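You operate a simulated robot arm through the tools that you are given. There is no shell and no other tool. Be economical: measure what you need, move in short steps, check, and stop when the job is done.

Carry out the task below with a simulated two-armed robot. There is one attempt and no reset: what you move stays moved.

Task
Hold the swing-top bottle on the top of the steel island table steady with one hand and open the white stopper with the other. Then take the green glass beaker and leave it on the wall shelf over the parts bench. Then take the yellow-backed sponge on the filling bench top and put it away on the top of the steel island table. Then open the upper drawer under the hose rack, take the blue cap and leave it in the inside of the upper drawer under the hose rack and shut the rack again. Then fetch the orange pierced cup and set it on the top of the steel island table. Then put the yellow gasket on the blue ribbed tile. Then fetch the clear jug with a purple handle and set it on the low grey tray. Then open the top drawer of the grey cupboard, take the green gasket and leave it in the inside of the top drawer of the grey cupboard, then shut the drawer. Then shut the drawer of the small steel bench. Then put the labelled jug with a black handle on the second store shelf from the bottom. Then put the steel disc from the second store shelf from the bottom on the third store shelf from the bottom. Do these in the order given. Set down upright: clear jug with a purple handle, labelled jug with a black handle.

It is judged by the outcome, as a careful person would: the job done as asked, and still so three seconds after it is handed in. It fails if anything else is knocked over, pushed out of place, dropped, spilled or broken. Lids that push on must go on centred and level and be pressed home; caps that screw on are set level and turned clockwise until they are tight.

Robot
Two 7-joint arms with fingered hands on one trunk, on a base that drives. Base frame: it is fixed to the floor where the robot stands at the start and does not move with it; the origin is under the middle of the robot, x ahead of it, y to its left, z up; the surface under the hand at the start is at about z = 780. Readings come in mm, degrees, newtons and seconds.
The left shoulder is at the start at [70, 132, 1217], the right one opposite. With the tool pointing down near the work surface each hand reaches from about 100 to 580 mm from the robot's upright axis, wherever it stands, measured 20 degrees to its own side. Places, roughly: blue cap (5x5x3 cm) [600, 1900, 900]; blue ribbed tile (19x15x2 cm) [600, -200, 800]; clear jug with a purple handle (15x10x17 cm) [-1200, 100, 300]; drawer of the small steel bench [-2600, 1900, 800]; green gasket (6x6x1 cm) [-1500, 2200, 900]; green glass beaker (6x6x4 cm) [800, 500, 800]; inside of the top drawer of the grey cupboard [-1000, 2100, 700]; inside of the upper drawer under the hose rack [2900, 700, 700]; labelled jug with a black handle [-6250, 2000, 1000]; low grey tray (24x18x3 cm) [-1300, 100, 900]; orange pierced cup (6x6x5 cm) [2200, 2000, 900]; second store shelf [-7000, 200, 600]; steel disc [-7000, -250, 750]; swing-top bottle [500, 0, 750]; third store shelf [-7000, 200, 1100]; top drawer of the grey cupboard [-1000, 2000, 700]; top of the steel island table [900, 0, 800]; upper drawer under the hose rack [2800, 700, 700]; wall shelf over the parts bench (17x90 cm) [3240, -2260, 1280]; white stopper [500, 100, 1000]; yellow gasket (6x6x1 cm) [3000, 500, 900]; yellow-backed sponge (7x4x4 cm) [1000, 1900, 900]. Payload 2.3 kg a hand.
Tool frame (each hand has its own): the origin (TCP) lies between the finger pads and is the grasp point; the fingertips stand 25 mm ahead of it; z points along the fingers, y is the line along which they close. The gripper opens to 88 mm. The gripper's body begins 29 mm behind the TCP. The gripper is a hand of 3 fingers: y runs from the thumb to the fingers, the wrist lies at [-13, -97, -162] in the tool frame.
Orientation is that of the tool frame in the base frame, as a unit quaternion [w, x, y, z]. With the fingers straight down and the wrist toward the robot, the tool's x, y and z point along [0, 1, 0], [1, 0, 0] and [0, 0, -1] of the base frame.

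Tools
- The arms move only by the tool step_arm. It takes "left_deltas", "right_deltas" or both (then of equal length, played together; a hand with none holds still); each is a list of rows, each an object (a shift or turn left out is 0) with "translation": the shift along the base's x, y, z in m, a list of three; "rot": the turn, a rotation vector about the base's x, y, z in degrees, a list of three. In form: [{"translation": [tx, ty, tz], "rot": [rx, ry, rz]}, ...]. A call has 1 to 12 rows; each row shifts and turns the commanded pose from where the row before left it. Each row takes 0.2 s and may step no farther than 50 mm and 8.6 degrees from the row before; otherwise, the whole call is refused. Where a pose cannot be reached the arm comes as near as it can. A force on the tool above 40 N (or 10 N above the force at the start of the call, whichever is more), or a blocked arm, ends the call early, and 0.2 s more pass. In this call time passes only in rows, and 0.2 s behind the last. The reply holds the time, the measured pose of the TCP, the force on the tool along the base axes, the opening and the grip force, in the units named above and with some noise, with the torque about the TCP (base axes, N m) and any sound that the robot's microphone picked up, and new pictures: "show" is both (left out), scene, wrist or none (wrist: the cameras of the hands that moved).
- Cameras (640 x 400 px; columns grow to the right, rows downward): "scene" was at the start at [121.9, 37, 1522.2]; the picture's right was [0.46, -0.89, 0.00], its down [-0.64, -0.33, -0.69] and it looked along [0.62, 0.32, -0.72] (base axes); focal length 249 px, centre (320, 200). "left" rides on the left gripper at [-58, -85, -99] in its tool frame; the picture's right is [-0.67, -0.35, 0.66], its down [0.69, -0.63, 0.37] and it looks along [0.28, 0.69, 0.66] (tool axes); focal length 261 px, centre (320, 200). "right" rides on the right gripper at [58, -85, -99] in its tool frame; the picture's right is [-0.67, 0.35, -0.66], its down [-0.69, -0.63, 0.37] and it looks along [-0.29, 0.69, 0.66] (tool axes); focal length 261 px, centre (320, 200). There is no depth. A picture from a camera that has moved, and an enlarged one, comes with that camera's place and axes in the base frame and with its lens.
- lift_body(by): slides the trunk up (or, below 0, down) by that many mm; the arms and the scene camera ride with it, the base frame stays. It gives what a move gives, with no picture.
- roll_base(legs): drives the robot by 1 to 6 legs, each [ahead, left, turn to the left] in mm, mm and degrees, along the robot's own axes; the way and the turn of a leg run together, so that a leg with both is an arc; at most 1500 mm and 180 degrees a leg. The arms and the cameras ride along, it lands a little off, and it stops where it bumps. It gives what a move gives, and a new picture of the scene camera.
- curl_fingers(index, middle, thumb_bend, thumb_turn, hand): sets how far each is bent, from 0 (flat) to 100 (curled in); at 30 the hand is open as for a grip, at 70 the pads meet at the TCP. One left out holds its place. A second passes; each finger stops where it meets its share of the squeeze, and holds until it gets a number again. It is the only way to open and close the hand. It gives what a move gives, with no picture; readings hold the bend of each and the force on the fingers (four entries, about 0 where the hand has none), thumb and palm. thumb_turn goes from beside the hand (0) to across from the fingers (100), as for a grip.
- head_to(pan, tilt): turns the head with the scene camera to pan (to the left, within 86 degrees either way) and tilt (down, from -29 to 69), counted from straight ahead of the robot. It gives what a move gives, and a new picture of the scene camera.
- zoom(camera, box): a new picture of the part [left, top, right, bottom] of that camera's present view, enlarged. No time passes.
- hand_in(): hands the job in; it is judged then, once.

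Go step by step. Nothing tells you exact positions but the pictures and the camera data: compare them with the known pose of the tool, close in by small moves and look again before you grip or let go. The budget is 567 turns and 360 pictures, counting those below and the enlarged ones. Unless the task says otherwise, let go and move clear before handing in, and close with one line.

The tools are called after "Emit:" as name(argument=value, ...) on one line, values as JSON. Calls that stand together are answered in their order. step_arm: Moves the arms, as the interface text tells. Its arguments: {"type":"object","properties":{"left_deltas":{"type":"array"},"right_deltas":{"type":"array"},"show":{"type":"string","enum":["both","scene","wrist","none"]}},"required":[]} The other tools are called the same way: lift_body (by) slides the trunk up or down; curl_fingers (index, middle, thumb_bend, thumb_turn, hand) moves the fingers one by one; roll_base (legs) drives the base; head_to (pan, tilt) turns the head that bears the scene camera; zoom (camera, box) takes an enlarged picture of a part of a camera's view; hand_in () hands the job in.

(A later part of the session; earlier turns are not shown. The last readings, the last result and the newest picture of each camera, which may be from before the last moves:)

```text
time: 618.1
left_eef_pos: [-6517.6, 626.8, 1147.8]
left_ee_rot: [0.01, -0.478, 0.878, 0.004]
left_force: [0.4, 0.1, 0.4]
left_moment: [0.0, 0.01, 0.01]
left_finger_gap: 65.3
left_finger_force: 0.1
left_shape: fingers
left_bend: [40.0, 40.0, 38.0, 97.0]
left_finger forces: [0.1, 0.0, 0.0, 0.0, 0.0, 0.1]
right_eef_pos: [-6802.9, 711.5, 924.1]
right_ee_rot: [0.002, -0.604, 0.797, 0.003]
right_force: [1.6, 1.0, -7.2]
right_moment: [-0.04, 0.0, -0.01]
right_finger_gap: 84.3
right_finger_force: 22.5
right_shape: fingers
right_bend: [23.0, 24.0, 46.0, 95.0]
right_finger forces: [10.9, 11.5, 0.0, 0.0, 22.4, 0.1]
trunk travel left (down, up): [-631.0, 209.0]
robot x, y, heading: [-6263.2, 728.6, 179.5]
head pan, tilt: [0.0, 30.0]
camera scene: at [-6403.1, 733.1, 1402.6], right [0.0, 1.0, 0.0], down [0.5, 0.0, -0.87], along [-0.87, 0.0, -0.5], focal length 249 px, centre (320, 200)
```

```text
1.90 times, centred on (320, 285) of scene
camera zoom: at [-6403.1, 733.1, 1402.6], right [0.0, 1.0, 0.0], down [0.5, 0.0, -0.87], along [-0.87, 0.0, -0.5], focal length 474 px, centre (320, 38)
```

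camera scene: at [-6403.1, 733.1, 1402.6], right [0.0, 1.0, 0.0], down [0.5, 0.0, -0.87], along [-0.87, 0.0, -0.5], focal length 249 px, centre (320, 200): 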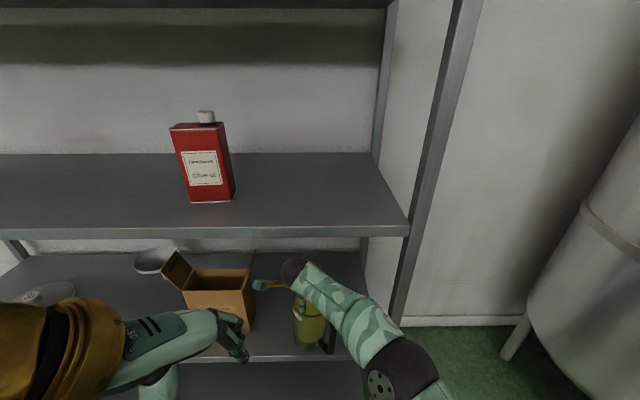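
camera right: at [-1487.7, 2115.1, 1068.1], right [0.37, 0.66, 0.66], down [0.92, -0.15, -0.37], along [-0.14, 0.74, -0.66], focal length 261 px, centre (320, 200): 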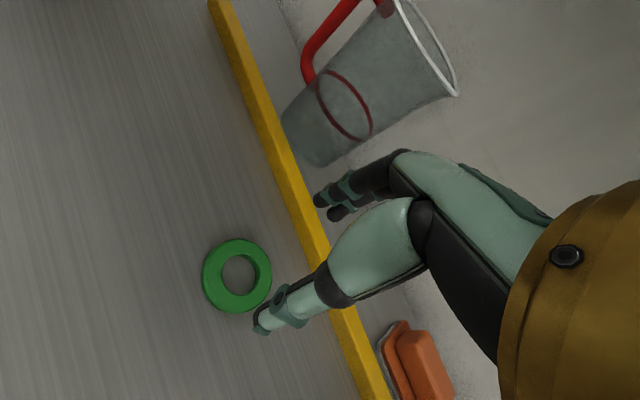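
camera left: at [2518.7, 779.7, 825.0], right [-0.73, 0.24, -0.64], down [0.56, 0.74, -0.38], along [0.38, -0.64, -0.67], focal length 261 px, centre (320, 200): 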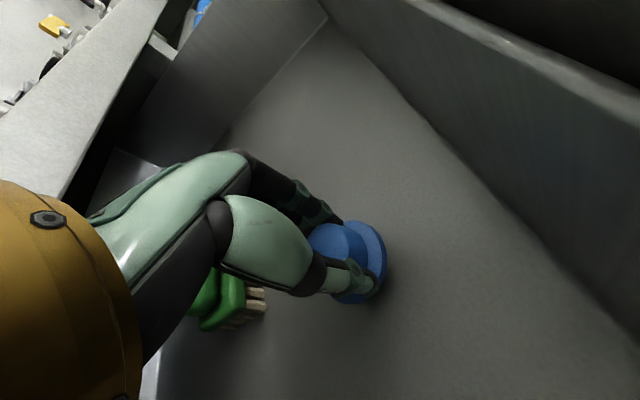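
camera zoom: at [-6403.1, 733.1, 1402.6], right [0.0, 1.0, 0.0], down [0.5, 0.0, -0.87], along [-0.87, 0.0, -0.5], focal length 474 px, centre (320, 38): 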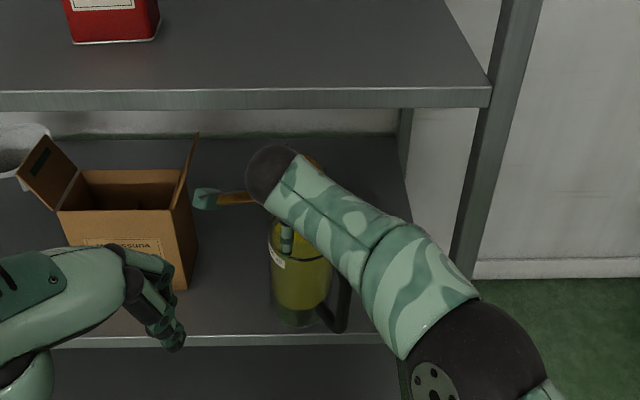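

Emit:
lift_body(by=-28)

Emit:
roll_base(legs=[[30, 0, 0]])

Emit:
zoom(camera="scene", box=[200, 180, 440, 390])

Emit:
zoom(camera="right", box=[0, 0, 640, 400])

```text
time: 618.8
left_eef_pos: [-6521.9, 627.2, 1119.2]
left_ee_rot: [0.012, -0.479, 0.878, 0.003]
left_force: [0.5, -0.4, -0.2]
left_moment: [0.0, 0.03, -0.01]
left_finger_gap: 65.3
left_finger_force: 0.1
left_shape: fingers
left_bend: [40.0, 40.0, 38.0, 97.0]
left_finger forces: [0.0, 0.0, 0.1, 0.0, 0.0, 0.1]
right_eef_pos: [-6807.7, 710.1, 893.6]
right_ee_rot: [0.004, -0.604, 0.797, 0.003]
right_force: [-0.2, 0.1, -7.9]
right_moment: [-0.08, 0.07, 0.0]
right_finger_gap: 84.6
right_finger_force: 23.4
right_shape: fingers
right_bend: [23.0, 23.0, 46.0, 95.0]
right_finger forces: [11.7, 12.1, 0.1, 0.1, 22.5, 0.0]
trunk travel left (down, up): [-603.0, 237.0]
robot x, y, heading: [-6263.1, 730.4, 179.9]
head pan, tilt: [0.0, 30.0]
```

```text
time: 619.6
left_eef_pos: [-6547.0, 627.6, 1119.6]
left_ee_rot: [0.01, -0.478, 0.878, 0.005]
left_force: [0.2, 0.2, 0.5]
left_moment: [-0.02, 0.05, -0.02]
left_finger_gap: 65.3
left_finger_force: 0.1
left_shape: fingers
left_bend: [40.0, 40.0, 38.0, 97.0]
left_finger forces: [0.0, 0.1, 0.0, 0.0, 0.0, 0.0]
right_eef_pos: [-6833.1, 711.4, 897.4]
right_ee_rot: [0.002, -0.604, 0.797, 0.004]
right_force: [0.5, 1.4, -6.6]
right_moment: [0.02, 0.05, -0.03]
right_finger_gap: 84.3
right_finger_force: 22.1
right_shape: fingers
right_bend: [23.0, 23.0, 46.0, 95.0]
right_finger forces: [10.3, 11.6, 0.0, 0.0, 22.3, 0.0]
trunk travel left (down, up): [-603.0, 237.0]
robot x, y, heading: [-6294.5, 732.2, 179.9]
head pan, tilt: [0.0, 30.0]
camera scene: at [-6432.6, 732.9, 1374.6], right [0.0, 1.0, 0.0], down [0.5, 0.0, -0.87], along [-0.87, 0.0, -0.5], focal length 249 px, centre (320, 200)
```

scene: 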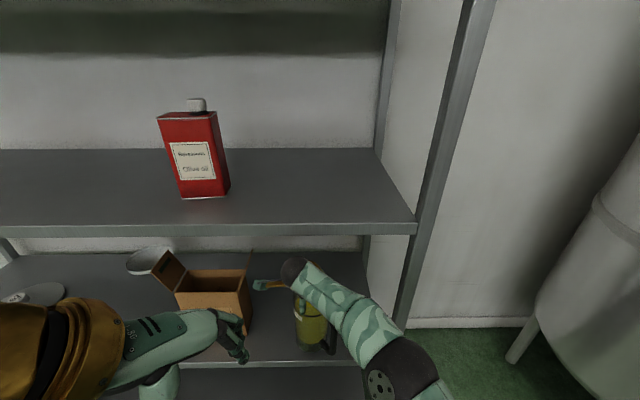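

```text
1.90 times, centred on (320, 285) of scene
camera zoom: at [-6432.6, 732.9, 1374.6], right [0.0, 1.0, 0.0], down [0.5, 0.0, -0.87], along [-0.87, 0.0, -0.5], focal length 474 px, centre (320, 38)
```

zoom: 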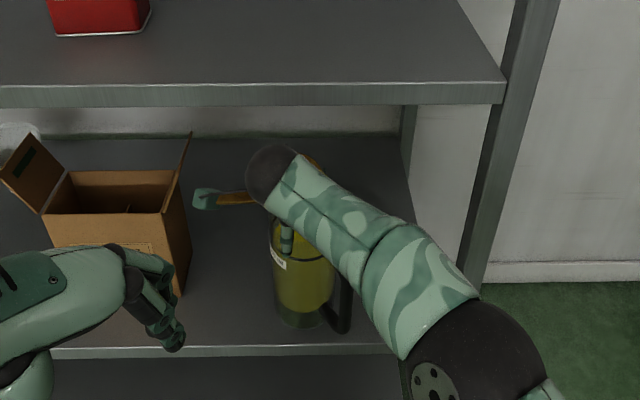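

```text
1.00 times, centred on (320, 200) of right (not enlarged: the box is as wide or as high as the picture)
camera zoom: at [-6767.1, 632.6, 995.7], right [-0.15, 0.73, 0.66], down [0.79, 0.49, -0.36], along [-0.59, 0.47, -0.66], focal length 261 px, centre (320, 200)
```

zoom: 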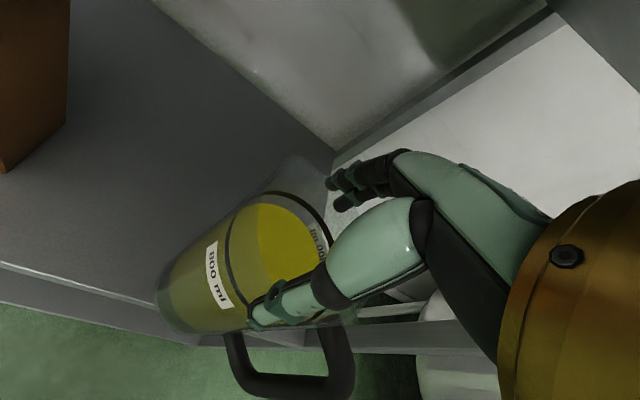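

The jug's base is still about 50 mm above the shelf. Lower 38 mm, then move in another 40 mm.

Emit:
lift_body(by=-36)

Emit:
roll_base(legs=[[40, 0, 0]])

Emit:
zoom(camera="scene", box=[200, 180, 440, 390])

Emit:
zoom(camera="right", box=[0, 0, 640, 400])

```text
time: 620.4
left_eef_pos: [-6551.8, 627.1, 1082.9]
left_ee_rot: [0.012, -0.478, 0.878, 0.005]
left_force: [0.2, -0.8, 0.2]
left_moment: [0.0, -0.01, 0.02]
left_finger_gap: 65.2
left_finger_force: 0.1
left_shape: fingers
left_bend: [40.0, 40.0, 38.0, 97.0]
left_finger forces: [0.0, 0.0, 0.0, 0.0, 0.0, 0.1]
right_eef_pos: [-6835.5, 711.3, 857.4]
right_ee_rot: [0.004, -0.605, 0.796, 0.002]
right_force: [-0.2, -0.8, -7.1]
right_moment: [-0.1, 0.07, -0.03]
right_finger_gap: 84.4
right_finger_force: 23.2
right_shape: fingers
right_bend: [23.0, 23.0, 46.0, 95.0]
right_finger forces: [11.6, 12.0, 0.0, 0.0, 22.4, 0.0]
trunk travel left (down, up): [-567.0, 273.0]
robot x, y, heading: [-6292.2, 733.3, 179.5]
head pan, tilt: [0.0, 30.0]
```

```text
time: 621.3
left_eef_pos: [-6588.4, 627.6, 1084.6]
left_ee_rot: [0.01, -0.479, 0.878, 0.004]
left_force: [0.4, 0.0, -1.0]
left_moment: [-0.01, 0.04, -0.02]
left_finger_gap: 65.5
left_finger_force: 0.0
left_shape: fingers
left_bend: [40.0, 40.0, 38.0, 97.0]
left_finger forces: [0.2, 0.0, 0.1, 0.0, 0.0, 0.0]
right_eef_pos: [-6873.7, 710.9, 860.4]
right_ee_rot: [0.003, -0.604, 0.797, 0.003]
right_force: [0.1, 0.5, -7.7]
right_moment: [0.0, 0.02, 0.02]
right_finger_gap: 84.3
right_finger_force: 22.2
right_shape: fingers
right_bend: [24.0, 23.0, 46.0, 95.0]
right_finger forces: [10.3, 11.8, 0.1, 0.0, 21.9, 0.0]
trunk travel left (down, up): [-567.0, 273.0]
robot x, y, heading: [-6335.9, 731.8, 179.9]
head pan, tilt: [0.0, 30.0]
camera scene: at [-6473.5, 733.3, 1338.5], right [0.0, 1.0, 0.0], down [0.5, 0.0, -0.87], along [-0.87, 0.0, -0.5], focal length 249 px, centre (320, 200)
```

scene: 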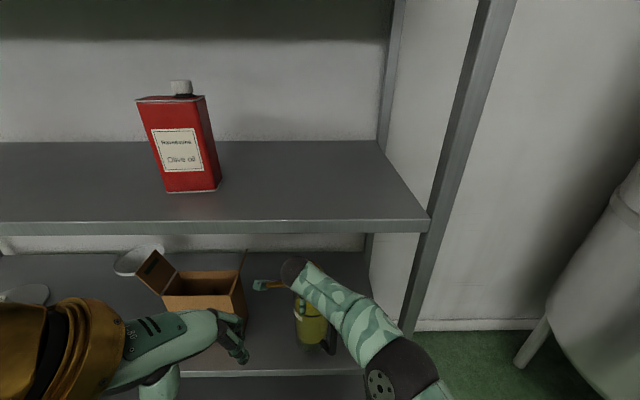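

```text
1.90 times, centred on (320, 285) of scene
camera zoom: at [-6473.5, 733.3, 1338.5], right [0.0, 1.0, 0.0], down [0.5, 0.0, -0.87], along [-0.87, 0.0, -0.5], focal length 474 px, centre (320, 38)
```

zoom: 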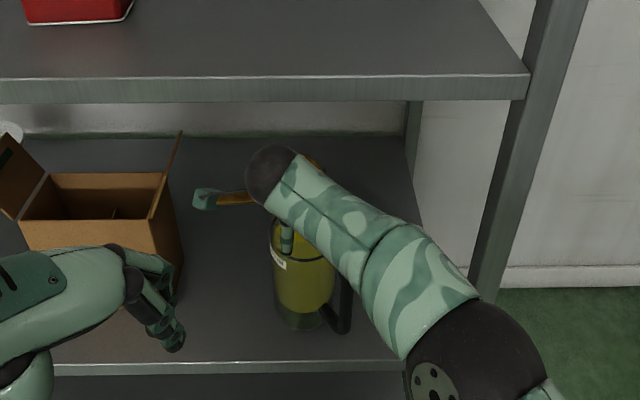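

```text
1.00 times, centred on (320, 200) of right (not enlarged: the box is as wide or as high as the picture)
camera zoom: at [-6807.5, 632.8, 959.2], right [-0.15, 0.73, 0.66], down [0.79, 0.49, -0.36], along [-0.59, 0.47, -0.66], focal length 261 px, centre (320, 200)
```

zoom: 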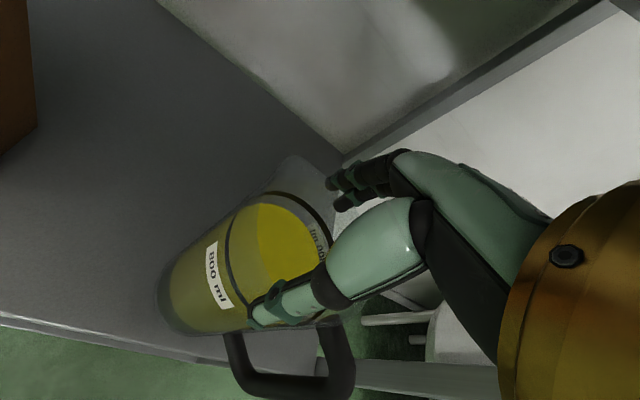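

Emit:
lift_body(by=-8)

Emit:
lift_body(by=-6)

Emit:
lift_body(by=-6)

Emit:
zoom(camera="scene", box=[200, 180, 440, 390])

```text
time: 621.9
left_eef_pos: [-6590.0, 627.6, 1075.7]
left_ee_rot: [0.012, -0.478, 0.878, 0.004]
left_force: [0.4, 0.3, 0.1]
left_moment: [-0.03, 0.01, 0.03]
left_finger_gap: 65.4
left_finger_force: 0.1
left_shape: fingers
left_bend: [40.0, 40.0, 38.0, 97.0]
left_finger forces: [0.0, 0.0, 0.0, 0.0, 0.0, 0.1]
right_eef_pos: [-6875.0, 711.3, 850.4]
right_ee_rot: [0.004, -0.604, 0.797, 0.002]
right_force: [0.4, 0.7, -7.8]
right_moment: [-0.05, 0.06, 0.01]
right_finger_gap: 84.0
right_finger_force: 22.6
right_shape: fingers
right_bend: [24.0, 23.0, 46.0, 95.0]
right_finger forces: [10.8, 12.2, 0.0, 0.0, 22.0, 0.0]
trunk travel left (down, up): [-559.0, 281.0]
robot x, y, heading: [-6336.8, 730.2, 179.9]
head pan, tilt: [0.0, 30.0]
```

```text
time: 622.4
left_eef_pos: [-6590.5, 627.2, 1070.4]
left_ee_rot: [0.011, -0.479, 0.878, 0.005]
left_force: [-0.4, 0.0, 0.1]
left_moment: [0.0, 0.04, 0.01]
left_finger_gap: 64.9
left_finger_force: 0.0
left_shape: fingers
left_bend: [40.0, 40.0, 38.0, 97.0]
left_finger forces: [0.1, 0.0, 0.1, 0.0, 0.0, 0.0]
right_eef_pos: [-6875.3, 711.0, 844.5]
right_ee_rot: [0.003, -0.604, 0.797, 0.002]
right_force: [-0.4, 0.9, -8.1]
right_moment: [-0.08, 0.06, 0.03]
right_finger_gap: 84.3
right_finger_force: 22.9
right_shape: fingers
right_bend: [24.0, 23.0, 46.0, 95.0]
right_finger forces: [11.1, 12.3, 0.0, 0.0, 22.2, 0.0]
trunk travel left (down, up): [-553.0, 287.0]
robot x, y, heading: [-6331.4, 735.7, 179.6]
head pan, tilt: [0.0, 30.0]
```

```text
time: 623.0
left_eef_pos: [-6590.9, 627.3, 1063.7]
left_ee_rot: [0.011, -0.478, 0.878, 0.003]
left_force: [-0.6, 0.4, -0.2]
left_moment: [0.05, -0.01, -0.01]
left_finger_gap: 65.1
left_finger_force: 0.1
left_shape: fingers
left_bend: [40.0, 40.0, 38.0, 97.0]
left_finger forces: [0.0, 0.1, 0.0, 0.0, 0.0, 0.1]
right_eef_pos: [-6876.0, 711.1, 837.9]
right_ee_rot: [0.004, -0.605, 0.796, 0.002]
right_force: [-0.1, 0.3, -7.7]
right_moment: [-0.09, 0.09, 0.03]
right_finger_gap: 84.2
right_finger_force: 22.8
right_shape: fingers
right_bend: [24.0, 23.0, 46.0, 95.0]
right_finger forces: [11.2, 12.2, 0.1, 0.0, 22.2, 0.0]
trunk travel left (down, up): [-547.0, 293.0]
robot x, y, heading: [-6335.0, 735.5, 179.6]
head pan, tilt: [0.0, 30.0]
```

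```text
1.90 times, centred on (320, 285) of scene
camera zoom: at [-6477.4, 733.1, 1317.9], right [0.0, 1.0, 0.0], down [0.5, 0.0, -0.86], along [-0.86, 0.0, -0.5], focal length 474 px, centre (320, 38)
```

zoom: 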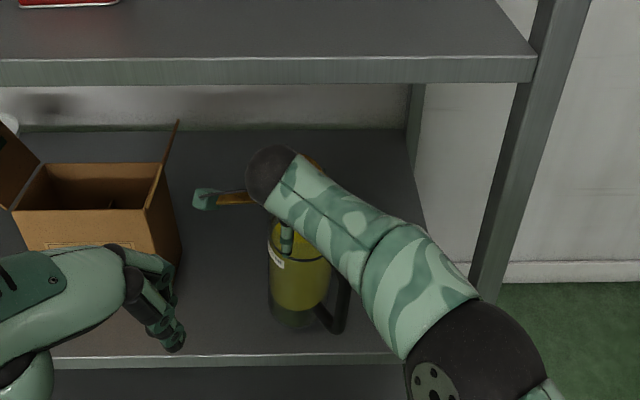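

Emit:
lift_body(by=-8)

Emit:
lift_body(by=-6)

Emit:
lift_body(by=-5)

```text
time: 623.6
left_eef_pos: [-6591.3, 626.9, 1055.7]
left_ee_rot: [0.012, -0.479, 0.878, 0.004]
left_force: [0.1, 0.2, -0.2]
left_moment: [-0.02, -0.02, -0.01]
left_finger_gap: 65.3
left_finger_force: 0.1
left_shape: fingers
left_bend: [40.0, 40.0, 38.0, 97.0]
left_finger forces: [0.0, 0.0, 0.1, 0.0, 0.0, 0.0]
right_eef_pos: [-6874.8, 712.1, 830.0]
right_ee_rot: [0.004, -0.604, 0.797, 0.002]
right_force: [0.0, 0.2, -7.2]
right_moment: [-0.08, 0.06, 0.0]
right_finger_gap: 84.3
right_finger_force: 23.1
right_shape: fingers
right_bend: [24.0, 23.0, 46.0, 95.0]
right_finger forces: [11.2, 12.3, 0.0, 0.0, 22.2, 0.0]
trunk travel left (down, up): [-539.0, 301.0]
robot x, y, heading: [-6331.2, 733.8, 179.6]
head pan, tilt: [0.0, 30.0]
```

```text
time: 624.1
left_eef_pos: [-6590.3, 627.2, 1048.7]
left_ee_rot: [0.012, -0.478, 0.878, 0.004]
left_force: [0.2, 0.0, 0.6]
left_moment: [0.01, 0.02, 0.02]
left_finger_gap: 65.1
left_finger_force: 0.1
left_shape: fingers
left_bend: [40.0, 40.0, 38.0, 97.0]
left_finger forces: [0.0, 0.0, 0.1, 0.1, 0.0, 0.1]
right_eef_pos: [-6875.1, 711.1, 826.0]
right_ee_rot: [0.005, -0.604, 0.797, 0.002]
right_force: [0.8, 0.2, -7.5]
right_moment: [-0.04, 0.03, 0.0]
right_finger_gap: 84.3
right_finger_force: 22.8
right_shape: fingers
right_bend: [24.0, 23.0, 46.0, 95.0]
right_finger forces: [11.0, 12.3, 0.0, 0.1, 22.2, 0.0]
trunk travel left (down, up): [-533.0, 307.0]
robot x, y, heading: [-6332.8, 729.8, 179.6]
head pan, tilt: [0.0, 30.0]
```

```text
time: 624.6
left_eef_pos: [-6590.5, 627.1, 1045.1]
left_ee_rot: [0.012, -0.477, 0.879, 0.004]
left_force: [-1.0, 0.3, 0.7]
left_moment: [0.01, -0.01, 0.01]
left_finger_gap: 65.3
left_finger_force: 0.0
left_shape: fingers
left_bend: [40.0, 40.0, 38.0, 97.0]
left_finger forces: [0.1, 0.0, 0.1, 0.0, 0.1, 0.0]
right_eef_pos: [-6876.0, 711.0, 820.1]
right_ee_rot: [0.004, -0.604, 0.797, 0.002]
right_force: [0.0, -0.7, -6.9]
right_moment: [-0.09, 0.08, 0.03]
right_finger_gap: 84.3
right_finger_force: 22.5
right_shape: fingers
right_bend: [24.0, 23.0, 46.0, 95.0]
right_finger forces: [11.1, 12.1, 0.0, 0.0, 22.1, 0.0]
trunk travel left (down, up): [-528.0, 312.0]
robot x, y, heading: [-6335.1, 730.8, 179.9]
head pan, tilt: [0.0, 30.0]
```

Emit:
zoom(camera="right", box=[80, 150, 400, 390])

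Emit:
lift_body(by=-6)

Emit:
lift_body(by=-5)

```text
1.67 times, centred on (240, 270) of right
camera zoom: at [-6810.3, 632.5, 918.4], right [-0.16, 0.73, 0.66], down [0.79, 0.49, -0.36], along [-0.59, 0.47, -0.66], focal length 434 px, centre (453, 83)
```

zoom: 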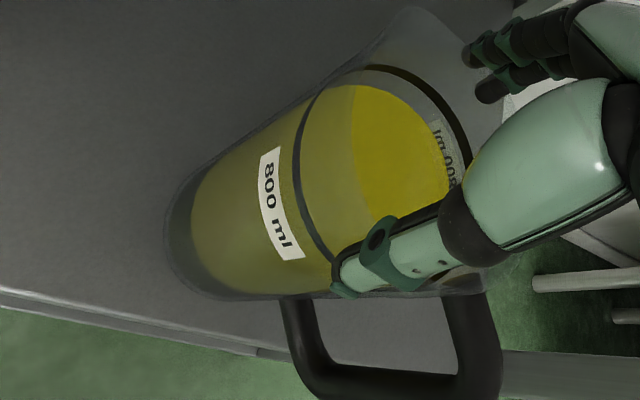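

```text
time: 625.2
left_eef_pos: [-6590.5, 627.4, 1038.7]
left_ee_rot: [0.012, -0.478, 0.878, 0.004]
left_force: [0.0, -0.5, -0.4]
left_moment: [0.01, -0.01, 0.01]
left_finger_gap: 65.2
left_finger_force: 0.1
left_shape: fingers
left_bend: [40.0, 40.0, 38.0, 97.0]
left_finger forces: [0.0, 0.0, 0.0, 0.1, 0.0, 0.1]
right_eef_pos: [-6875.9, 711.5, 813.3]
right_ee_rot: [0.004, -0.604, 0.797, 0.002]
right_force: [-0.1, 0.7, -7.7]
right_moment: [-0.06, 0.05, -0.01]
right_finger_gap: 84.2
right_finger_force: 22.9
right_shape: fingers
right_bend: [24.0, 23.0, 46.0, 95.0]
right_finger forces: [11.0, 12.2, 0.0, 0.0, 22.1, 0.1]
trunk travel left (down, up): [-522.0, 318.0]
robot x, y, heading: [-6330.1, 733.3, 179.6]
head pan, tilt: [0.0, 30.0]
```

```text
time: 625.7
left_eef_pos: [-6589.0, 625.7, 1034.3]
left_ee_rot: [0.011, -0.477, 0.879, 0.005]
left_force: [-0.6, -0.4, -0.4]
left_moment: [0.04, -0.02, 0.01]
left_finger_gap: 65.2
left_finger_force: 0.0
left_shape: fingers
left_bend: [40.0, 40.0, 38.0, 97.0]
left_finger forces: [0.0, 0.0, 0.1, 0.0, 0.0, 0.0]
right_eef_pos: [-6874.2, 711.5, 809.8]
right_ee_rot: [0.002, -0.604, 0.797, 0.003]
right_force: [0.7, -1.1, 3.8]
right_moment: [-0.02, 0.21, 0.0]
right_finger_gap: 84.6
right_finger_force: 23.6
right_shape: fingers
right_bend: [23.0, 23.0, 46.0, 95.0]
right_finger forces: [12.3, 11.4, 0.0, 0.0, 23.9, 0.0]
trunk travel left (down, up): [-517.0, 323.0]
robot x, y, heading: [-6331.0, 733.2, 179.6]
head pan, tilt: [0.0, 30.0]
```

The jug rests on the shelf. Release and lift straight off.

Emit:
curl_fingers(hand="right", index=15, middle=15, thumb_bend=15)

Emit:
lift_body(by=40)

Emit:
zoom(camera="right", box=[0, 0, 640, 400])

```text
time: 626.7
left_eef_pos: [-6589.0, 627.9, 1034.3]
left_ee_rot: [0.011, -0.477, 0.879, 0.005]
left_force: [-0.3, 0.2, -0.3]
left_moment: [-0.01, -0.02, -0.02]
left_finger_gap: 65.2
left_finger_force: 0.0
left_shape: fingers
left_bend: [40.0, 40.0, 38.0, 97.0]
left_finger forces: [0.0, 0.0, 0.0, 0.0, 0.0, 0.1]
right_eef_pos: [-6873.8, 710.6, 808.3]
right_ee_rot: [0.004, -0.604, 0.797, 0.003]
right_force: [0.2, -0.4, 0.3]
right_moment: [-0.01, -0.02, -0.02]
right_finger_gap: 112.1
right_finger_force: 0.1
right_shape: fingers
right_bend: [15.0, 15.0, 15.0, 97.0]
right_finger forces: [0.0, 0.0, 0.0, 0.0, 0.0, 0.0]
trunk travel left (down, up): [-517.0, 323.0]
robot x, y, heading: [-6338.1, 733.4, 179.5]
head pan, tilt: [0.0, 30.0]
```

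```text
time: 627.6
left_eef_pos: [-6590.0, 627.3, 1074.6]
left_ee_rot: [0.011, -0.478, 0.878, 0.005]
left_force: [0.6, -0.9, 0.6]
left_moment: [-0.02, -0.01, 0.02]
left_finger_gap: 65.6
left_finger_force: 0.1
left_shape: fingers
left_bend: [40.0, 40.0, 38.0, 97.0]
left_finger forces: [0.0, 0.0, 0.0, 0.1, 0.0, 0.1]
right_eef_pos: [-6874.3, 711.3, 850.9]
right_ee_rot: [0.004, -0.604, 0.797, 0.002]
right_force: [0.2, 0.0, 0.2]
right_moment: [0.01, 0.0, -0.01]
right_finger_gap: 112.0
right_finger_force: 0.1
right_shape: fingers
right_bend: [15.0, 15.0, 15.0, 97.0]
right_finger forces: [0.0, 0.1, 0.1, 0.1, 0.1, 0.0]
trunk travel left (down, up): [-557.0, 283.0]
robot x, y, heading: [-6331.4, 732.6, 180.0]
head pan, tilt: [0.0, 30.0]
```

```text
1.00 times, centred on (320, 200) of right (not enlarged: the box is as wide or as high as the picture)
camera zoom: at [-6808.9, 632.5, 948.4], right [-0.16, 0.73, 0.66], down [0.79, 0.49, -0.36], along [-0.59, 0.47, -0.66], focal length 261 px, centre (320, 200)
```

zoom: 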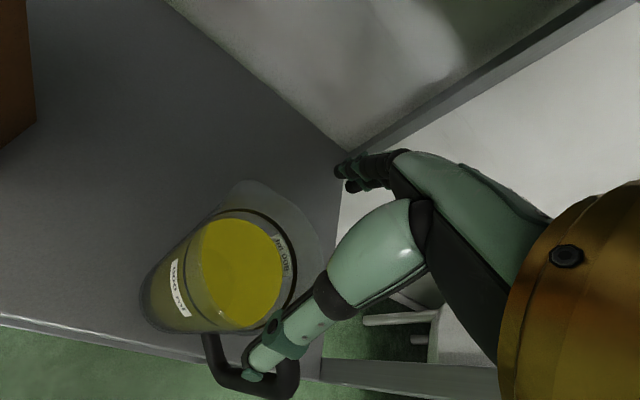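

Emit:
lift_body(by=13)

Emit:
curl_fingers(hand="right", index=0, middle=0, thumb_bend=0)

Emit:
zoom(camera="right", box=[80, 120, 440, 390])

Emit:
zoom(camera="scene", box=[220, 160, 440, 360])

```text
time: 628.2
left_eef_pos: [-6589.9, 627.0, 1087.3]
left_ee_rot: [0.012, -0.478, 0.878, 0.005]
left_force: [0.2, -0.1, 0.2]
left_moment: [-0.01, 0.03, -0.02]
left_finger_gap: 65.1
left_finger_force: 0.1
left_shape: fingers
left_bend: [40.0, 40.0, 38.0, 97.0]
left_finger forces: [0.0, 0.0, 0.0, 0.0, 0.1, 0.0]
right_eef_pos: [-6874.4, 711.2, 861.4]
right_ee_rot: [0.003, -0.604, 0.797, 0.003]
right_force: [-0.2, 0.5, 0.1]
right_moment: [0.03, 0.02, 0.04]
right_finger_gap: 112.2
right_finger_force: 0.1
right_shape: fingers
right_bend: [15.0, 15.0, 15.0, 97.0]
right_finger forces: [0.1, 0.0, 0.0, 0.0, 0.1, 0.0]
trunk travel left (down, up): [-570.0, 270.0]
robot x, y, heading: [-6333.8, 731.1, 179.8]
head pan, tilt: [0.0, 30.0]
```

```text
time: 629.2
left_eef_pos: [-6589.8, 626.3, 1086.6]
left_ee_rot: [0.011, -0.478, 0.878, 0.005]
left_force: [-0.4, 0.1, -0.5]
left_moment: [-0.02, 0.02, 0.03]
left_finger_gap: 65.3
left_finger_force: 0.0
left_shape: fingers
left_bend: [40.0, 40.0, 38.0, 97.0]
left_finger forces: [0.1, 0.1, 0.1, 0.0, 0.0, 0.0]
right_eef_pos: [-6874.7, 712.1, 861.5]
right_ee_rot: [0.004, -0.604, 0.797, 0.003]
right_force: [-0.6, 0.3, -0.3]
right_moment: [0.02, 0.01, 0.02]
right_finger_gap: 132.0
right_finger_force: 0.0
right_shape: fingers
right_bend: [0.0, 0.0, 0.0, 97.0]
right_finger forces: [0.0, 0.0, 0.0, 0.1, 0.1, 0.0]
trunk travel left (down, up): [-570.0, 270.0]
robot x, y, heading: [-6333.1, 732.8, 179.4]
head pan, tilt: [0.0, 30.0]
```

```text
1.48 times, centred on (260, 255) of right
camera zoom: at [-6808.7, 632.6, 961.5], right [-0.16, 0.73, 0.66], down [0.79, 0.49, -0.36], along [-0.59, 0.47, -0.66], focal length 386 px, centre (409, 118)
```

zoom: 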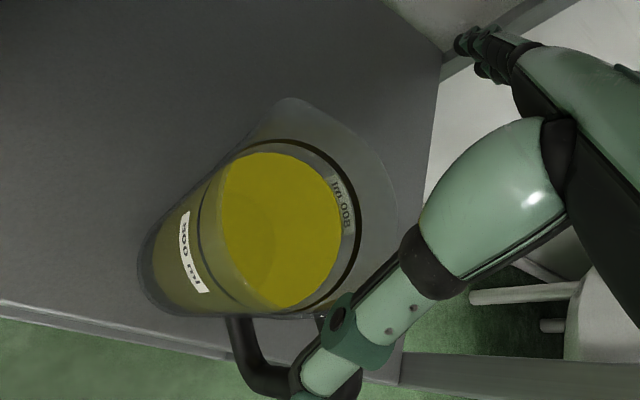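

```text
2.00 times, centred on (330, 260) of scene
camera zoom: at [-6475.2, 733.0, 1341.2], right [0.0, 1.0, 0.0], down [0.5, 0.0, -0.87], along [-0.87, 0.0, -0.5], focal length 497 px, centre (300, 80)
```

zoom: 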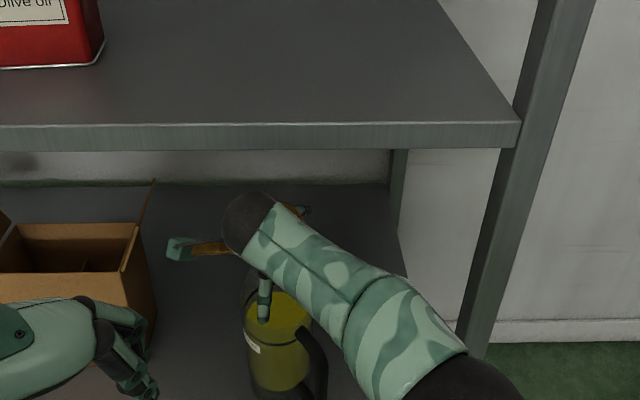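

To clear the rim without the wrist touching the shelf above, I'll raise while pitching the fingers forward-up, then withdraw.

Emit:
step_arm(right_deltas=[{"translation": [0, 0, 0.012], "rot": [0, 4, 0]}, {"translation": [0, 0, 0.014], "rot": [0, 7.5, 0]}, {"translation": [0, 0, 0.014], "rot": [0, 7.5, 0]}, {"translation": [0, 0, 0.014], "rot": [0, 7.5, 0]}, {"translation": [0, 0, 0.01], "rot": [0, 6, 0]}], show="wrist")

Emit:
zoom(camera="scene", box=[220, 160, 440, 360])

```text
time: 630.4
left_eef_pos: [-6588.1, 627.1, 1086.9]
left_ee_rot: [0.011, -0.478, 0.878, 0.004]
left_force: [0.6, -0.6, 0.1]
left_moment: [0.0, 0.0, -0.03]
left_finger_gap: 65.1
left_finger_force: 0.2
left_shape: fingers
left_bend: [40.0, 40.0, 38.0, 97.0]
left_finger forces: [0.0, 0.0, 0.1, 0.0, 0.0, 0.0]
right_eef_pos: [-6873.5, 713.0, 926.5]
right_ee_rot: [-0.22, -0.577, 0.768, 0.171]
right_force: [-0.1, 0.6, -0.2]
right_moment: [0.02, 0.0, -0.02]
right_finger_gap: 132.3
right_finger_force: 0.1
right_shape: fingers
right_bend: [0.0, 0.0, 0.0, 97.0]
right_finger forces: [0.0, 0.0, 0.1, 0.0, 0.0, 0.0]
trunk travel left (down, up): [-570.0, 270.0]
robot x, y, heading: [-6333.6, 733.2, 180.0]
head pan, tilt: [0.0, 30.0]
camera right: at [-6766.5, 633.9, 974.6], right [0.23, 0.73, 0.64], down [0.48, 0.49, -0.73], along [-0.85, 0.47, -0.24], focal length 261 px, centre (320, 200)
```

right: 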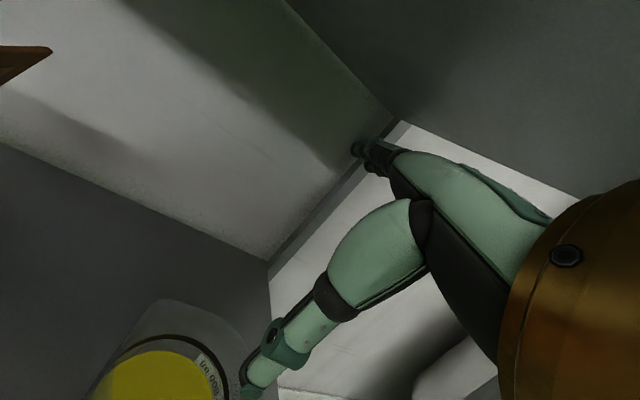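

```text
2.00 times, centred on (330, 260) of scene
camera zoom: at [-6475.1, 733.0, 1341.3], right [0.0, 1.0, 0.0], down [0.5, 0.0, -0.87], along [-0.87, 0.0, -0.5], focal length 497 px, centre (300, 80)
```

zoom: 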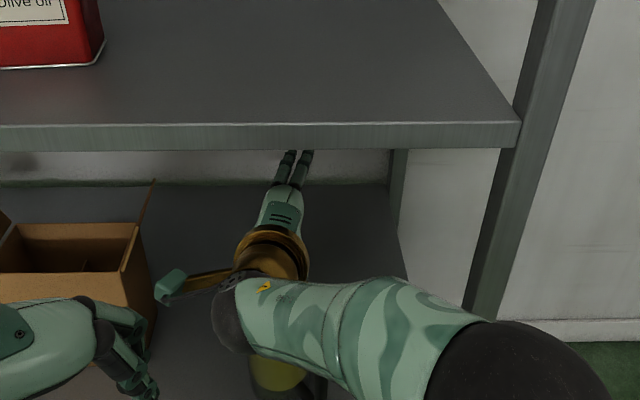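

Clear of the rim. Back out.

Emit:
roll_base(legs=[[-320, 0, 0]])

Emit:
zoom(camera="scene", box=[100, 150, 440, 380])

```text
time: 632.5
left_eef_pos: [-6270.2, 625.3, 1086.7]
left_ee_rot: [0.011, -0.478, 0.878, 0.005]
left_force: [0.9, 0.0, -0.7]
left_moment: [0.0, -0.01, 0.02]
left_finger_gap: 65.3
left_finger_force: 0.0
left_shape: fingers
left_bend: [40.0, 40.0, 38.0, 97.0]
left_finger forces: [0.0, 0.0, 0.0, 0.0, 0.0, 0.0]
right_eef_pos: [-6556.3, 711.5, 926.0]
right_ee_rot: [-0.221, -0.578, 0.767, 0.171]
right_force: [0.4, 0.9, -0.1]
right_moment: [-0.01, 0.01, -0.02]
right_finger_gap: 132.1
right_finger_force: 0.0
right_shape: fingers
right_bend: [0.0, 0.0, 0.0, 97.0]
right_finger forces: [0.0, 0.1, 0.1, 0.0, 0.1, 0.1]
trunk travel left (down, up): [-570.0, 270.0]
robot x, y, heading: [-6013.0, 732.5, 179.9]
head pan, tilt: [0.0, 30.0]
camera scene: at [-6157.0, 731.9, 1341.2], right [0.0, 1.0, 0.0], down [0.5, 0.0, -0.87], along [-0.87, 0.0, -0.5], focal length 249 px, centre (320, 200)
```

scene: 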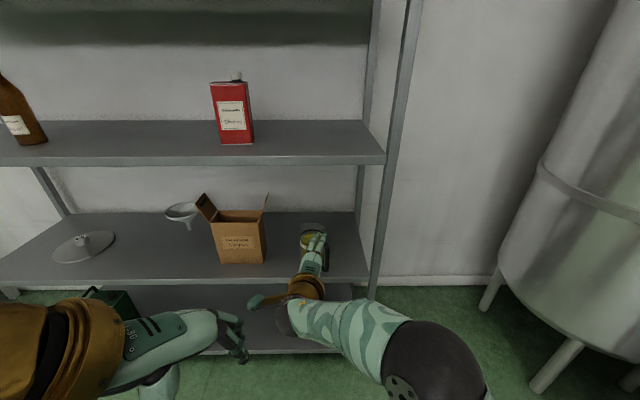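

```text
1.74 times, centred on (270, 265) of scene
camera zoom: at [-6157.0, 731.9, 1341.2], right [0.0, 1.0, 0.0], down [0.5, 0.0, -0.87], along [-0.87, 0.0, -0.5], focal length 433 px, centre (407, 87)
```

zoom: 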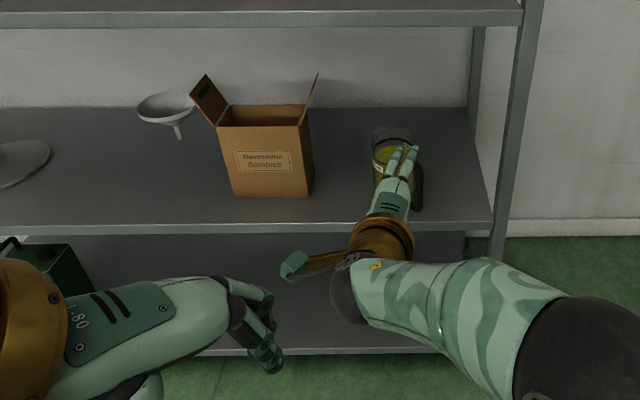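

The jug stands upright on the second shelf. Last: the steel disc near [-6990, -284]. I'll turn the hand tool-down again and shift along the shelf.

Emit:
step_arm(right_deltas=[{"translation": [0, 0, 0.01], "rot": [0, -6.5, 0]}, {"translation": [0, 0, 0.01], "rot": [0, -6.5, 0]}, {"translation": [0, 0, 0.01], "rot": [0, -6.5, 0]}, {"translation": [0, 0, 0.01], "rot": [0, -6.5, 0]}, {"translation": [0, 0, 0.01], "rot": [0, -6.5, 0]}, {"rot": [0, 0, 8]}, {"rot": [0, 0, 8]}], show="none")

Emit:
roll_base(legs=[[0, 1000, 0]])

Emit:
zoom(camera="scene", box=[200, 180, 440, 340])

```text
time: 634.1
left_eef_pos: [-6269.9, 625.9, 1087.0]
left_ee_rot: [0.011, -0.478, 0.878, 0.004]
left_force: [-0.3, 0.2, -0.5]
left_moment: [-0.02, 0.0, 0.0]
left_finger_gap: 65.6
left_finger_force: 0.1
left_shape: fingers
left_bend: [40.0, 40.0, 38.0, 97.0]
left_finger forces: [0.0, 0.0, 0.0, 0.0, 0.1, 0.0]
right_eef_pos: [-6555.5, 710.2, 968.2]
right_ee_rot: [0.047, 0.707, -0.705, -0.03]
right_force: [0.6, -0.1, 0.4]
right_moment: [-0.03, -0.02, 0.03]
right_finger_gap: 132.3
right_finger_force: 0.0
right_shape: fingers
right_bend: [0.0, 0.0, 0.0, 97.0]
right_finger forces: [0.1, 0.0, 0.1, 0.1, 0.1, 0.0]
right hand out of reach, approached as far as the arm can: row 5
trunk travel left (down, up): [-570.0, 270.0]
robot x, y, heading: [-6016.4, 732.0, 179.7]
head pan, tilt: [0.0, 30.0]
```

```text
time: 639.4
left_eef_pos: [-6276.4, -384.2, 1087.0]
left_ee_rot: [0.01, -0.476, 0.879, 0.004]
left_force: [-0.7, -0.4, 0.3]
left_moment: [-0.04, -0.02, -0.01]
left_finger_gap: 65.3
left_finger_force: 0.0
left_shape: fingers
left_bend: [40.0, 40.0, 38.0, 97.0]
left_finger forces: [0.1, 0.0, 0.1, 0.0, 0.0, 0.0]
right_eef_pos: [-6561.8, -298.1, 966.2]
right_ee_rot: [-0.048, -0.704, 0.708, 0.03]
right_force: [0.1, 0.0, -0.1]
right_moment: [0.02, -0.01, 0.01]
right_finger_gap: 132.5
right_finger_force: 0.1
right_shape: fingers
right_bend: [0.0, 0.0, 0.0, 97.0]
right_finger forces: [0.0, 0.1, 0.0, 0.0, 0.0, 0.0]
trunk travel left (down, up): [-570.0, 270.0]
robot x, y, heading: [-6023.5, -276.5, 179.5]
head pan, tilt: [0.0, 30.0]
camera scene: at [-6162.2, -278.3, 1341.2], right [0.01, 1.0, 0.0], down [0.5, 0.0, -0.87], along [-0.87, 0.01, -0.5], focal length 249 px, centre (320, 200)
```

scene: 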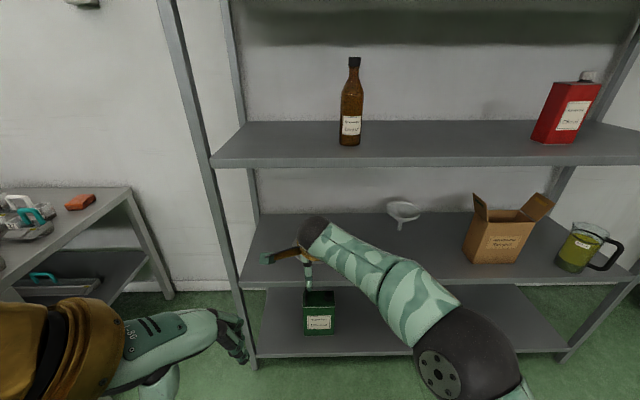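

```text
2.50 times, centred on (320, 260) of scene
camera zoom: at [-6162.2, -278.3, 1341.2], right [0.01, 1.0, 0.0], down [0.5, 0.0, -0.87], along [-0.87, 0.01, -0.5], focal length 622 px, centre (320, 50)
```

zoom: 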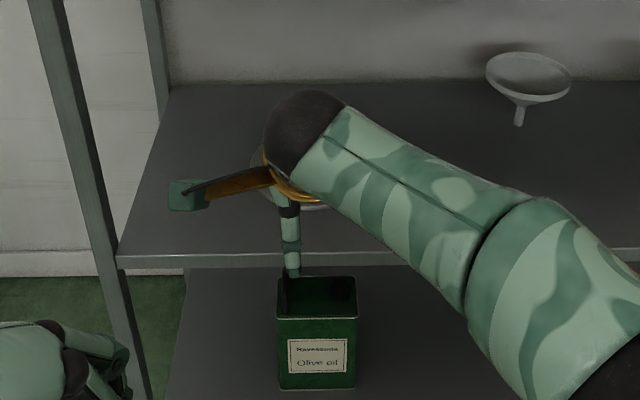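

Emit:
lift_body(by=-120)

Emit:
zoom(camera="right", box=[0, 0, 640, 400])

```text
time: 640.9
left_eef_pos: [-6276.4, -383.2, 967.3]
left_ee_rot: [0.011, -0.475, 0.88, 0.005]
left_force: [0.5, 0.4, -0.2]
left_moment: [-0.01, -0.01, -0.04]
left_finger_gap: 65.1
left_finger_force: 0.0
left_shape: fingers
left_bend: [40.0, 40.0, 38.0, 97.0]
left_finger forces: [0.0, 0.0, 0.0, 0.0, 0.0, 0.0]
right_eef_pos: [-6561.3, -296.2, 847.4]
right_ee_rot: [-0.048, -0.704, 0.708, 0.03]
right_force: [0.3, -0.4, 0.4]
right_moment: [0.01, -0.03, 0.02]
right_finger_gap: 132.0
right_finger_force: 0.1
right_shape: fingers
right_bend: [0.0, 0.0, 0.0, 97.0]
right_finger forces: [0.0, 0.0, 0.0, 0.1, 0.0, 0.0]
trunk travel left (down, up): [-450.0, 390.0]
robot x, y, heading: [-6020.8, -279.2, 179.1]
head pan, tilt: [0.0, 30.0]
```

```text
1.00 times, centred on (320, 200) of right (not enlarged: the box is as wide or as high as the picture)
camera zoom: at [-6467.0, -352.2, 938.2], right [-0.27, 0.69, 0.67], down [0.59, 0.67, -0.45], along [-0.76, 0.27, -0.59], focal length 261 px, centre (320, 200)
```

zoom: 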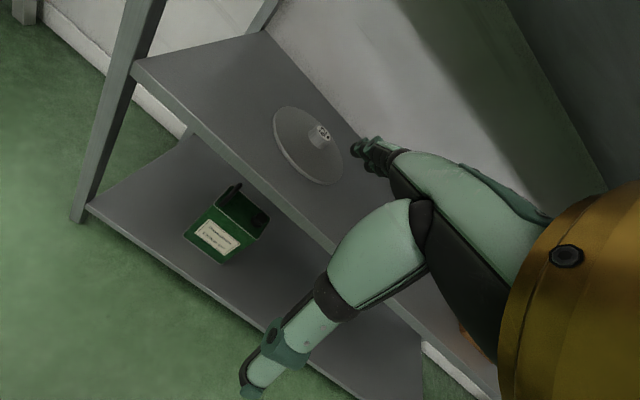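

Emit:
zoom(camera="right", box=[250, 90, 370, 200])

```text
3.64 times, centred on (310, 145) of right
camera zoom: at [-6467.0, -352.2, 938.2], right [-0.27, 0.69, 0.67], down [0.59, 0.67, -0.45], along [-0.76, 0.27, -0.59], focal length 948 px, centre (356, 400)
```

zoom: 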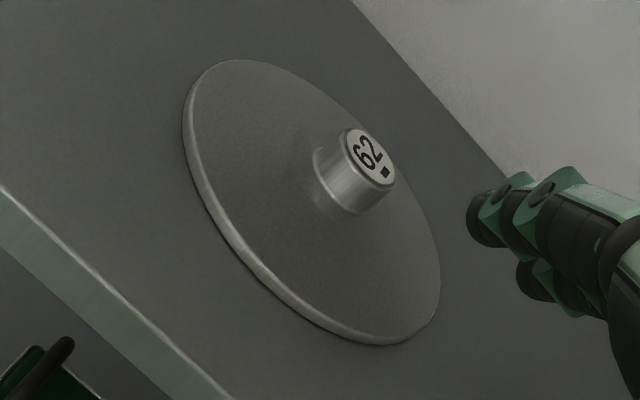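

The disc has a 41 mm knob; its centre is at about [-6978, -293] with the knob top near z 678. I'll straighten the hand, set a 65 mm opening, lower to z≈735 and drive in above it.

Emit:
curl_fingers(hand="right", index=38, middle=38, thumb_bend=38)

Emit:
lift_body(by=-100)

Emit:
step_arm(right_deltas=[{"translation": [0, 0, 0], "rot": [0.8, -6.3, 0]}], show="none")

Emit:
roll_base(legs=[[230, 0, 0.8]])

Emit:
zoom(camera="right", box=[0, 0, 640, 400])

```text
time: 641.9
left_eef_pos: [-6275.8, -383.1, 967.2]
left_ee_rot: [0.011, -0.475, 0.88, 0.005]
left_force: [0.0, -0.8, 0.8]
left_moment: [-0.01, 0.02, -0.02]
left_finger_gap: 65.4
left_finger_force: 0.1
left_shape: fingers
left_bend: [40.0, 40.0, 38.0, 97.0]
left_finger forces: [0.1, 0.0, 0.1, 0.0, 0.0, 0.0]
right_eef_pos: [-6561.7, -296.8, 847.0]
right_ee_rot: [-0.047, -0.705, 0.707, 0.031]
right_force: [0.6, 1.8, 0.6]
right_moment: [-0.01, 0.0, -0.02]
right_finger_gap: 68.6
right_finger_force: 0.0
right_shape: fingers
right_bend: [38.0, 38.0, 38.0, 97.0]
right_finger forces: [0.1, 0.1, 0.0, 0.0, 0.0, 0.0]
trunk travel left (down, up): [-450.0, 390.0]
robot x, y, heading: [-6021.5, -279.5, 179.5]
head pan, tilt: [0.0, 30.0]
```

```text
time: 643.2
left_eef_pos: [-6276.3, -384.8, 867.8]
left_ee_rot: [0.01, -0.476, 0.879, 0.005]
left_force: [-0.3, 0.1, 0.4]
left_moment: [0.0, 0.04, -0.03]
left_finger_gap: 65.3
left_finger_force: 0.0
left_shape: fingers
left_bend: [40.0, 40.0, 38.0, 97.0]
left_finger forces: [0.1, 0.1, 0.0, 0.0, 0.0, 0.0]
right_eef_pos: [-6561.0, -297.5, 747.4]
right_ee_rot: [-0.048, -0.705, 0.707, 0.031]
right_force: [0.7, -0.1, -0.6]
right_moment: [0.01, -0.02, 0.02]
right_finger_gap: 68.6
right_finger_force: 0.0
right_shape: fingers
right_bend: [38.0, 38.0, 38.0, 97.0]
right_finger forces: [0.1, 0.0, 0.0, 0.1, 0.0, 0.0]
trunk travel left (down, up): [-350.0, 490.0]
robot x, y, heading: [-6019.3, -279.8, 179.7]
head pan, tilt: [0.0, 30.0]
```

```text
time: 643.6
left_eef_pos: [-6277.6, -383.6, 866.0]
left_ee_rot: [0.012, -0.476, 0.88, 0.004]
left_force: [0.2, -0.8, 0.1]
left_moment: [0.04, -0.01, 0.01]
left_finger_gap: 65.1
left_finger_force: 0.0
left_shape: fingers
left_bend: [40.0, 40.0, 38.0, 97.0]
left_finger forces: [0.0, 0.0, 0.0, 0.1, 0.1, 0.0]
right_eef_pos: [-6561.8, -295.8, 746.1]
right_ee_rot: [-0.002, -0.706, 0.709, -0.003]
right_force: [-0.1, 0.2, 0.5]
right_moment: [0.0, -0.03, 0.0]
right_finger_gap: 68.4
right_finger_force: 0.1
right_shape: fingers
right_bend: [38.0, 38.0, 38.0, 97.0]
right_finger forces: [0.0, 0.0, 0.0, 0.1, 0.0, 0.0]
trunk travel left (down, up): [-350.0, 490.0]
robot x, y, heading: [-6023.4, -279.4, 179.5]
head pan, tilt: [0.0, 30.0]
```

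```text
time: 645.3
left_eef_pos: [-6504.5, -387.4, 867.4]
left_ee_rot: [0.012, -0.481, 0.877, 0.005]
left_force: [-0.9, -0.9, 0.1]
left_moment: [0.0, 0.02, -0.02]
left_finger_gap: 65.2
left_finger_force: 0.0
left_shape: fingers
left_bend: [40.0, 40.0, 38.0, 97.0]
left_finger forces: [0.0, 0.0, 0.1, 0.1, 0.0, 0.0]
right_eef_pos: [-6791.4, -303.9, 746.4]
right_ee_rot: [0.004, 0.71, -0.705, 0.002]
right_force: [0.0, 0.4, -0.1]
right_moment: [0.03, 0.02, 0.0]
right_finger_gap: 68.3
right_finger_force: 0.0
right_shape: fingers
right_bend: [38.0, 38.0, 38.0, 97.0]
right_finger forces: [0.0, 0.0, 0.1, 0.0, 0.0, 0.0]
trunk travel left (down, up): [-350.0, 490.0]
robot x, y, heading: [-6250.0, -278.6, -179.7]
head pan, tilt: [0.0, 30.0]
camera scene: at [-6392.8, -280.0, 1121.2], right [0.0, 1.0, 0.0], down [0.5, 0.0, -0.87], along [-0.87, 0.0, -0.5], focal length 249 px, centre (320, 200)
```

scene: 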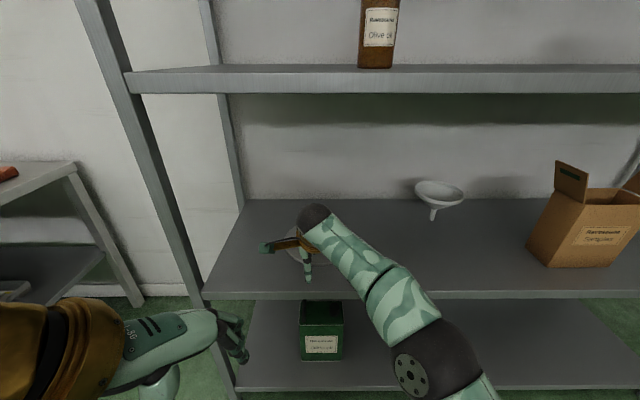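

```text
1.00 times, centred on (320, 200) of right (not enlarged: the box is as wide or as high as the picture)
camera zoom: at [-6706.9, -359.3, 847.0], right [-0.35, 0.67, 0.65], down [0.62, 0.69, -0.37], along [-0.7, 0.27, -0.66], focal length 261 px, centre (320, 200)
```

zoom: 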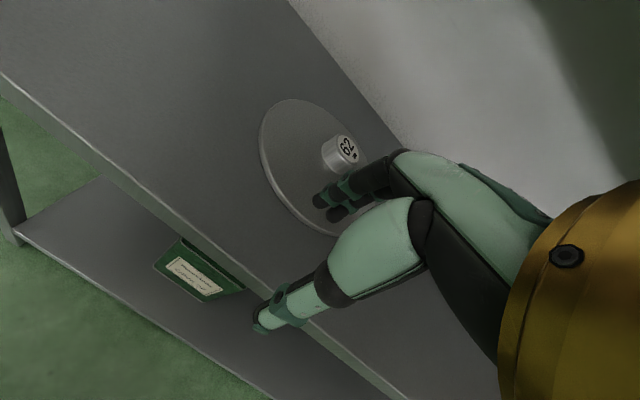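

Emit:
roll_base(legs=[[130, -8, 0]])

Emit:
zoom(camera="right", box=[0, 0, 640, 400])

```text
time: 646.6
left_eef_pos: [-6634.1, -379.9, 867.1]
left_ee_rot: [0.011, -0.482, 0.876, 0.005]
left_force: [-0.2, -0.2, -0.5]
left_moment: [0.01, -0.04, -0.02]
left_finger_gap: 65.7
left_finger_force: 0.1
left_shape: fingers
left_bend: [40.0, 40.0, 38.0, 97.0]
left_finger forces: [0.1, 0.1, 0.1, 0.1, 0.0, 0.0]
right_eef_pos: [-6921.9, -298.4, 747.2]
right_ee_rot: [0.003, 0.711, -0.703, 0.004]
right_force: [0.0, 0.4, -0.4]
right_moment: [-0.01, -0.02, -0.01]
right_finger_gap: 68.5
right_finger_force: 0.0
right_shape: fingers
right_bend: [38.0, 38.0, 38.0, 97.0]
right_finger forces: [0.1, 0.0, 0.0, 0.0, 0.0, 0.1]
trunk travel left (down, up): [-350.0, 490.0]
robot x, y, heading: [-6383.5, -272.3, -179.6]
head pan, tilt: [0.0, 30.0]
camera scene: at [-6523.2, -273.0, 1121.2], right [-0.01, 1.0, 0.0], down [0.5, 0.0, -0.87], along [-0.87, -0.01, -0.5], focal length 249 px, centre (320, 200)
```

scene: 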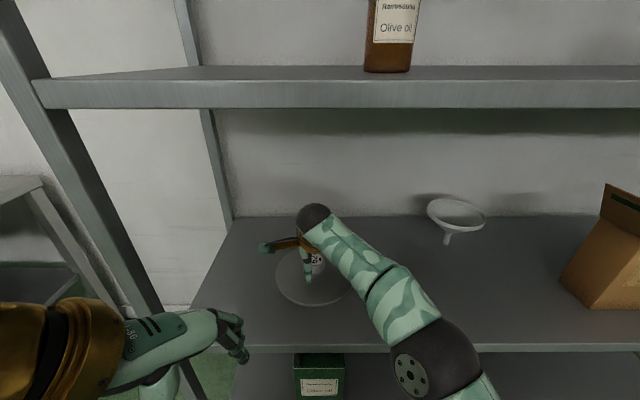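

```text
1.00 times, centred on (320, 200) of right (not enlarged: the box is as wide or as high as the picture)
camera zoom: at [-6837.2, -352.7, 847.0], right [-0.36, 0.67, 0.65], down [0.62, 0.69, -0.37], along [-0.7, 0.27, -0.66], focal length 261 px, centre (320, 200)
```

zoom: 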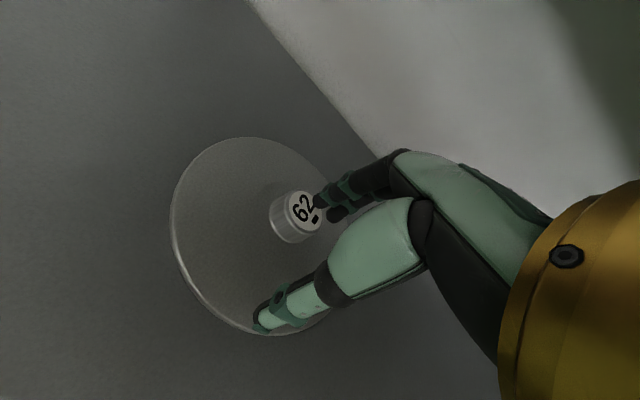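

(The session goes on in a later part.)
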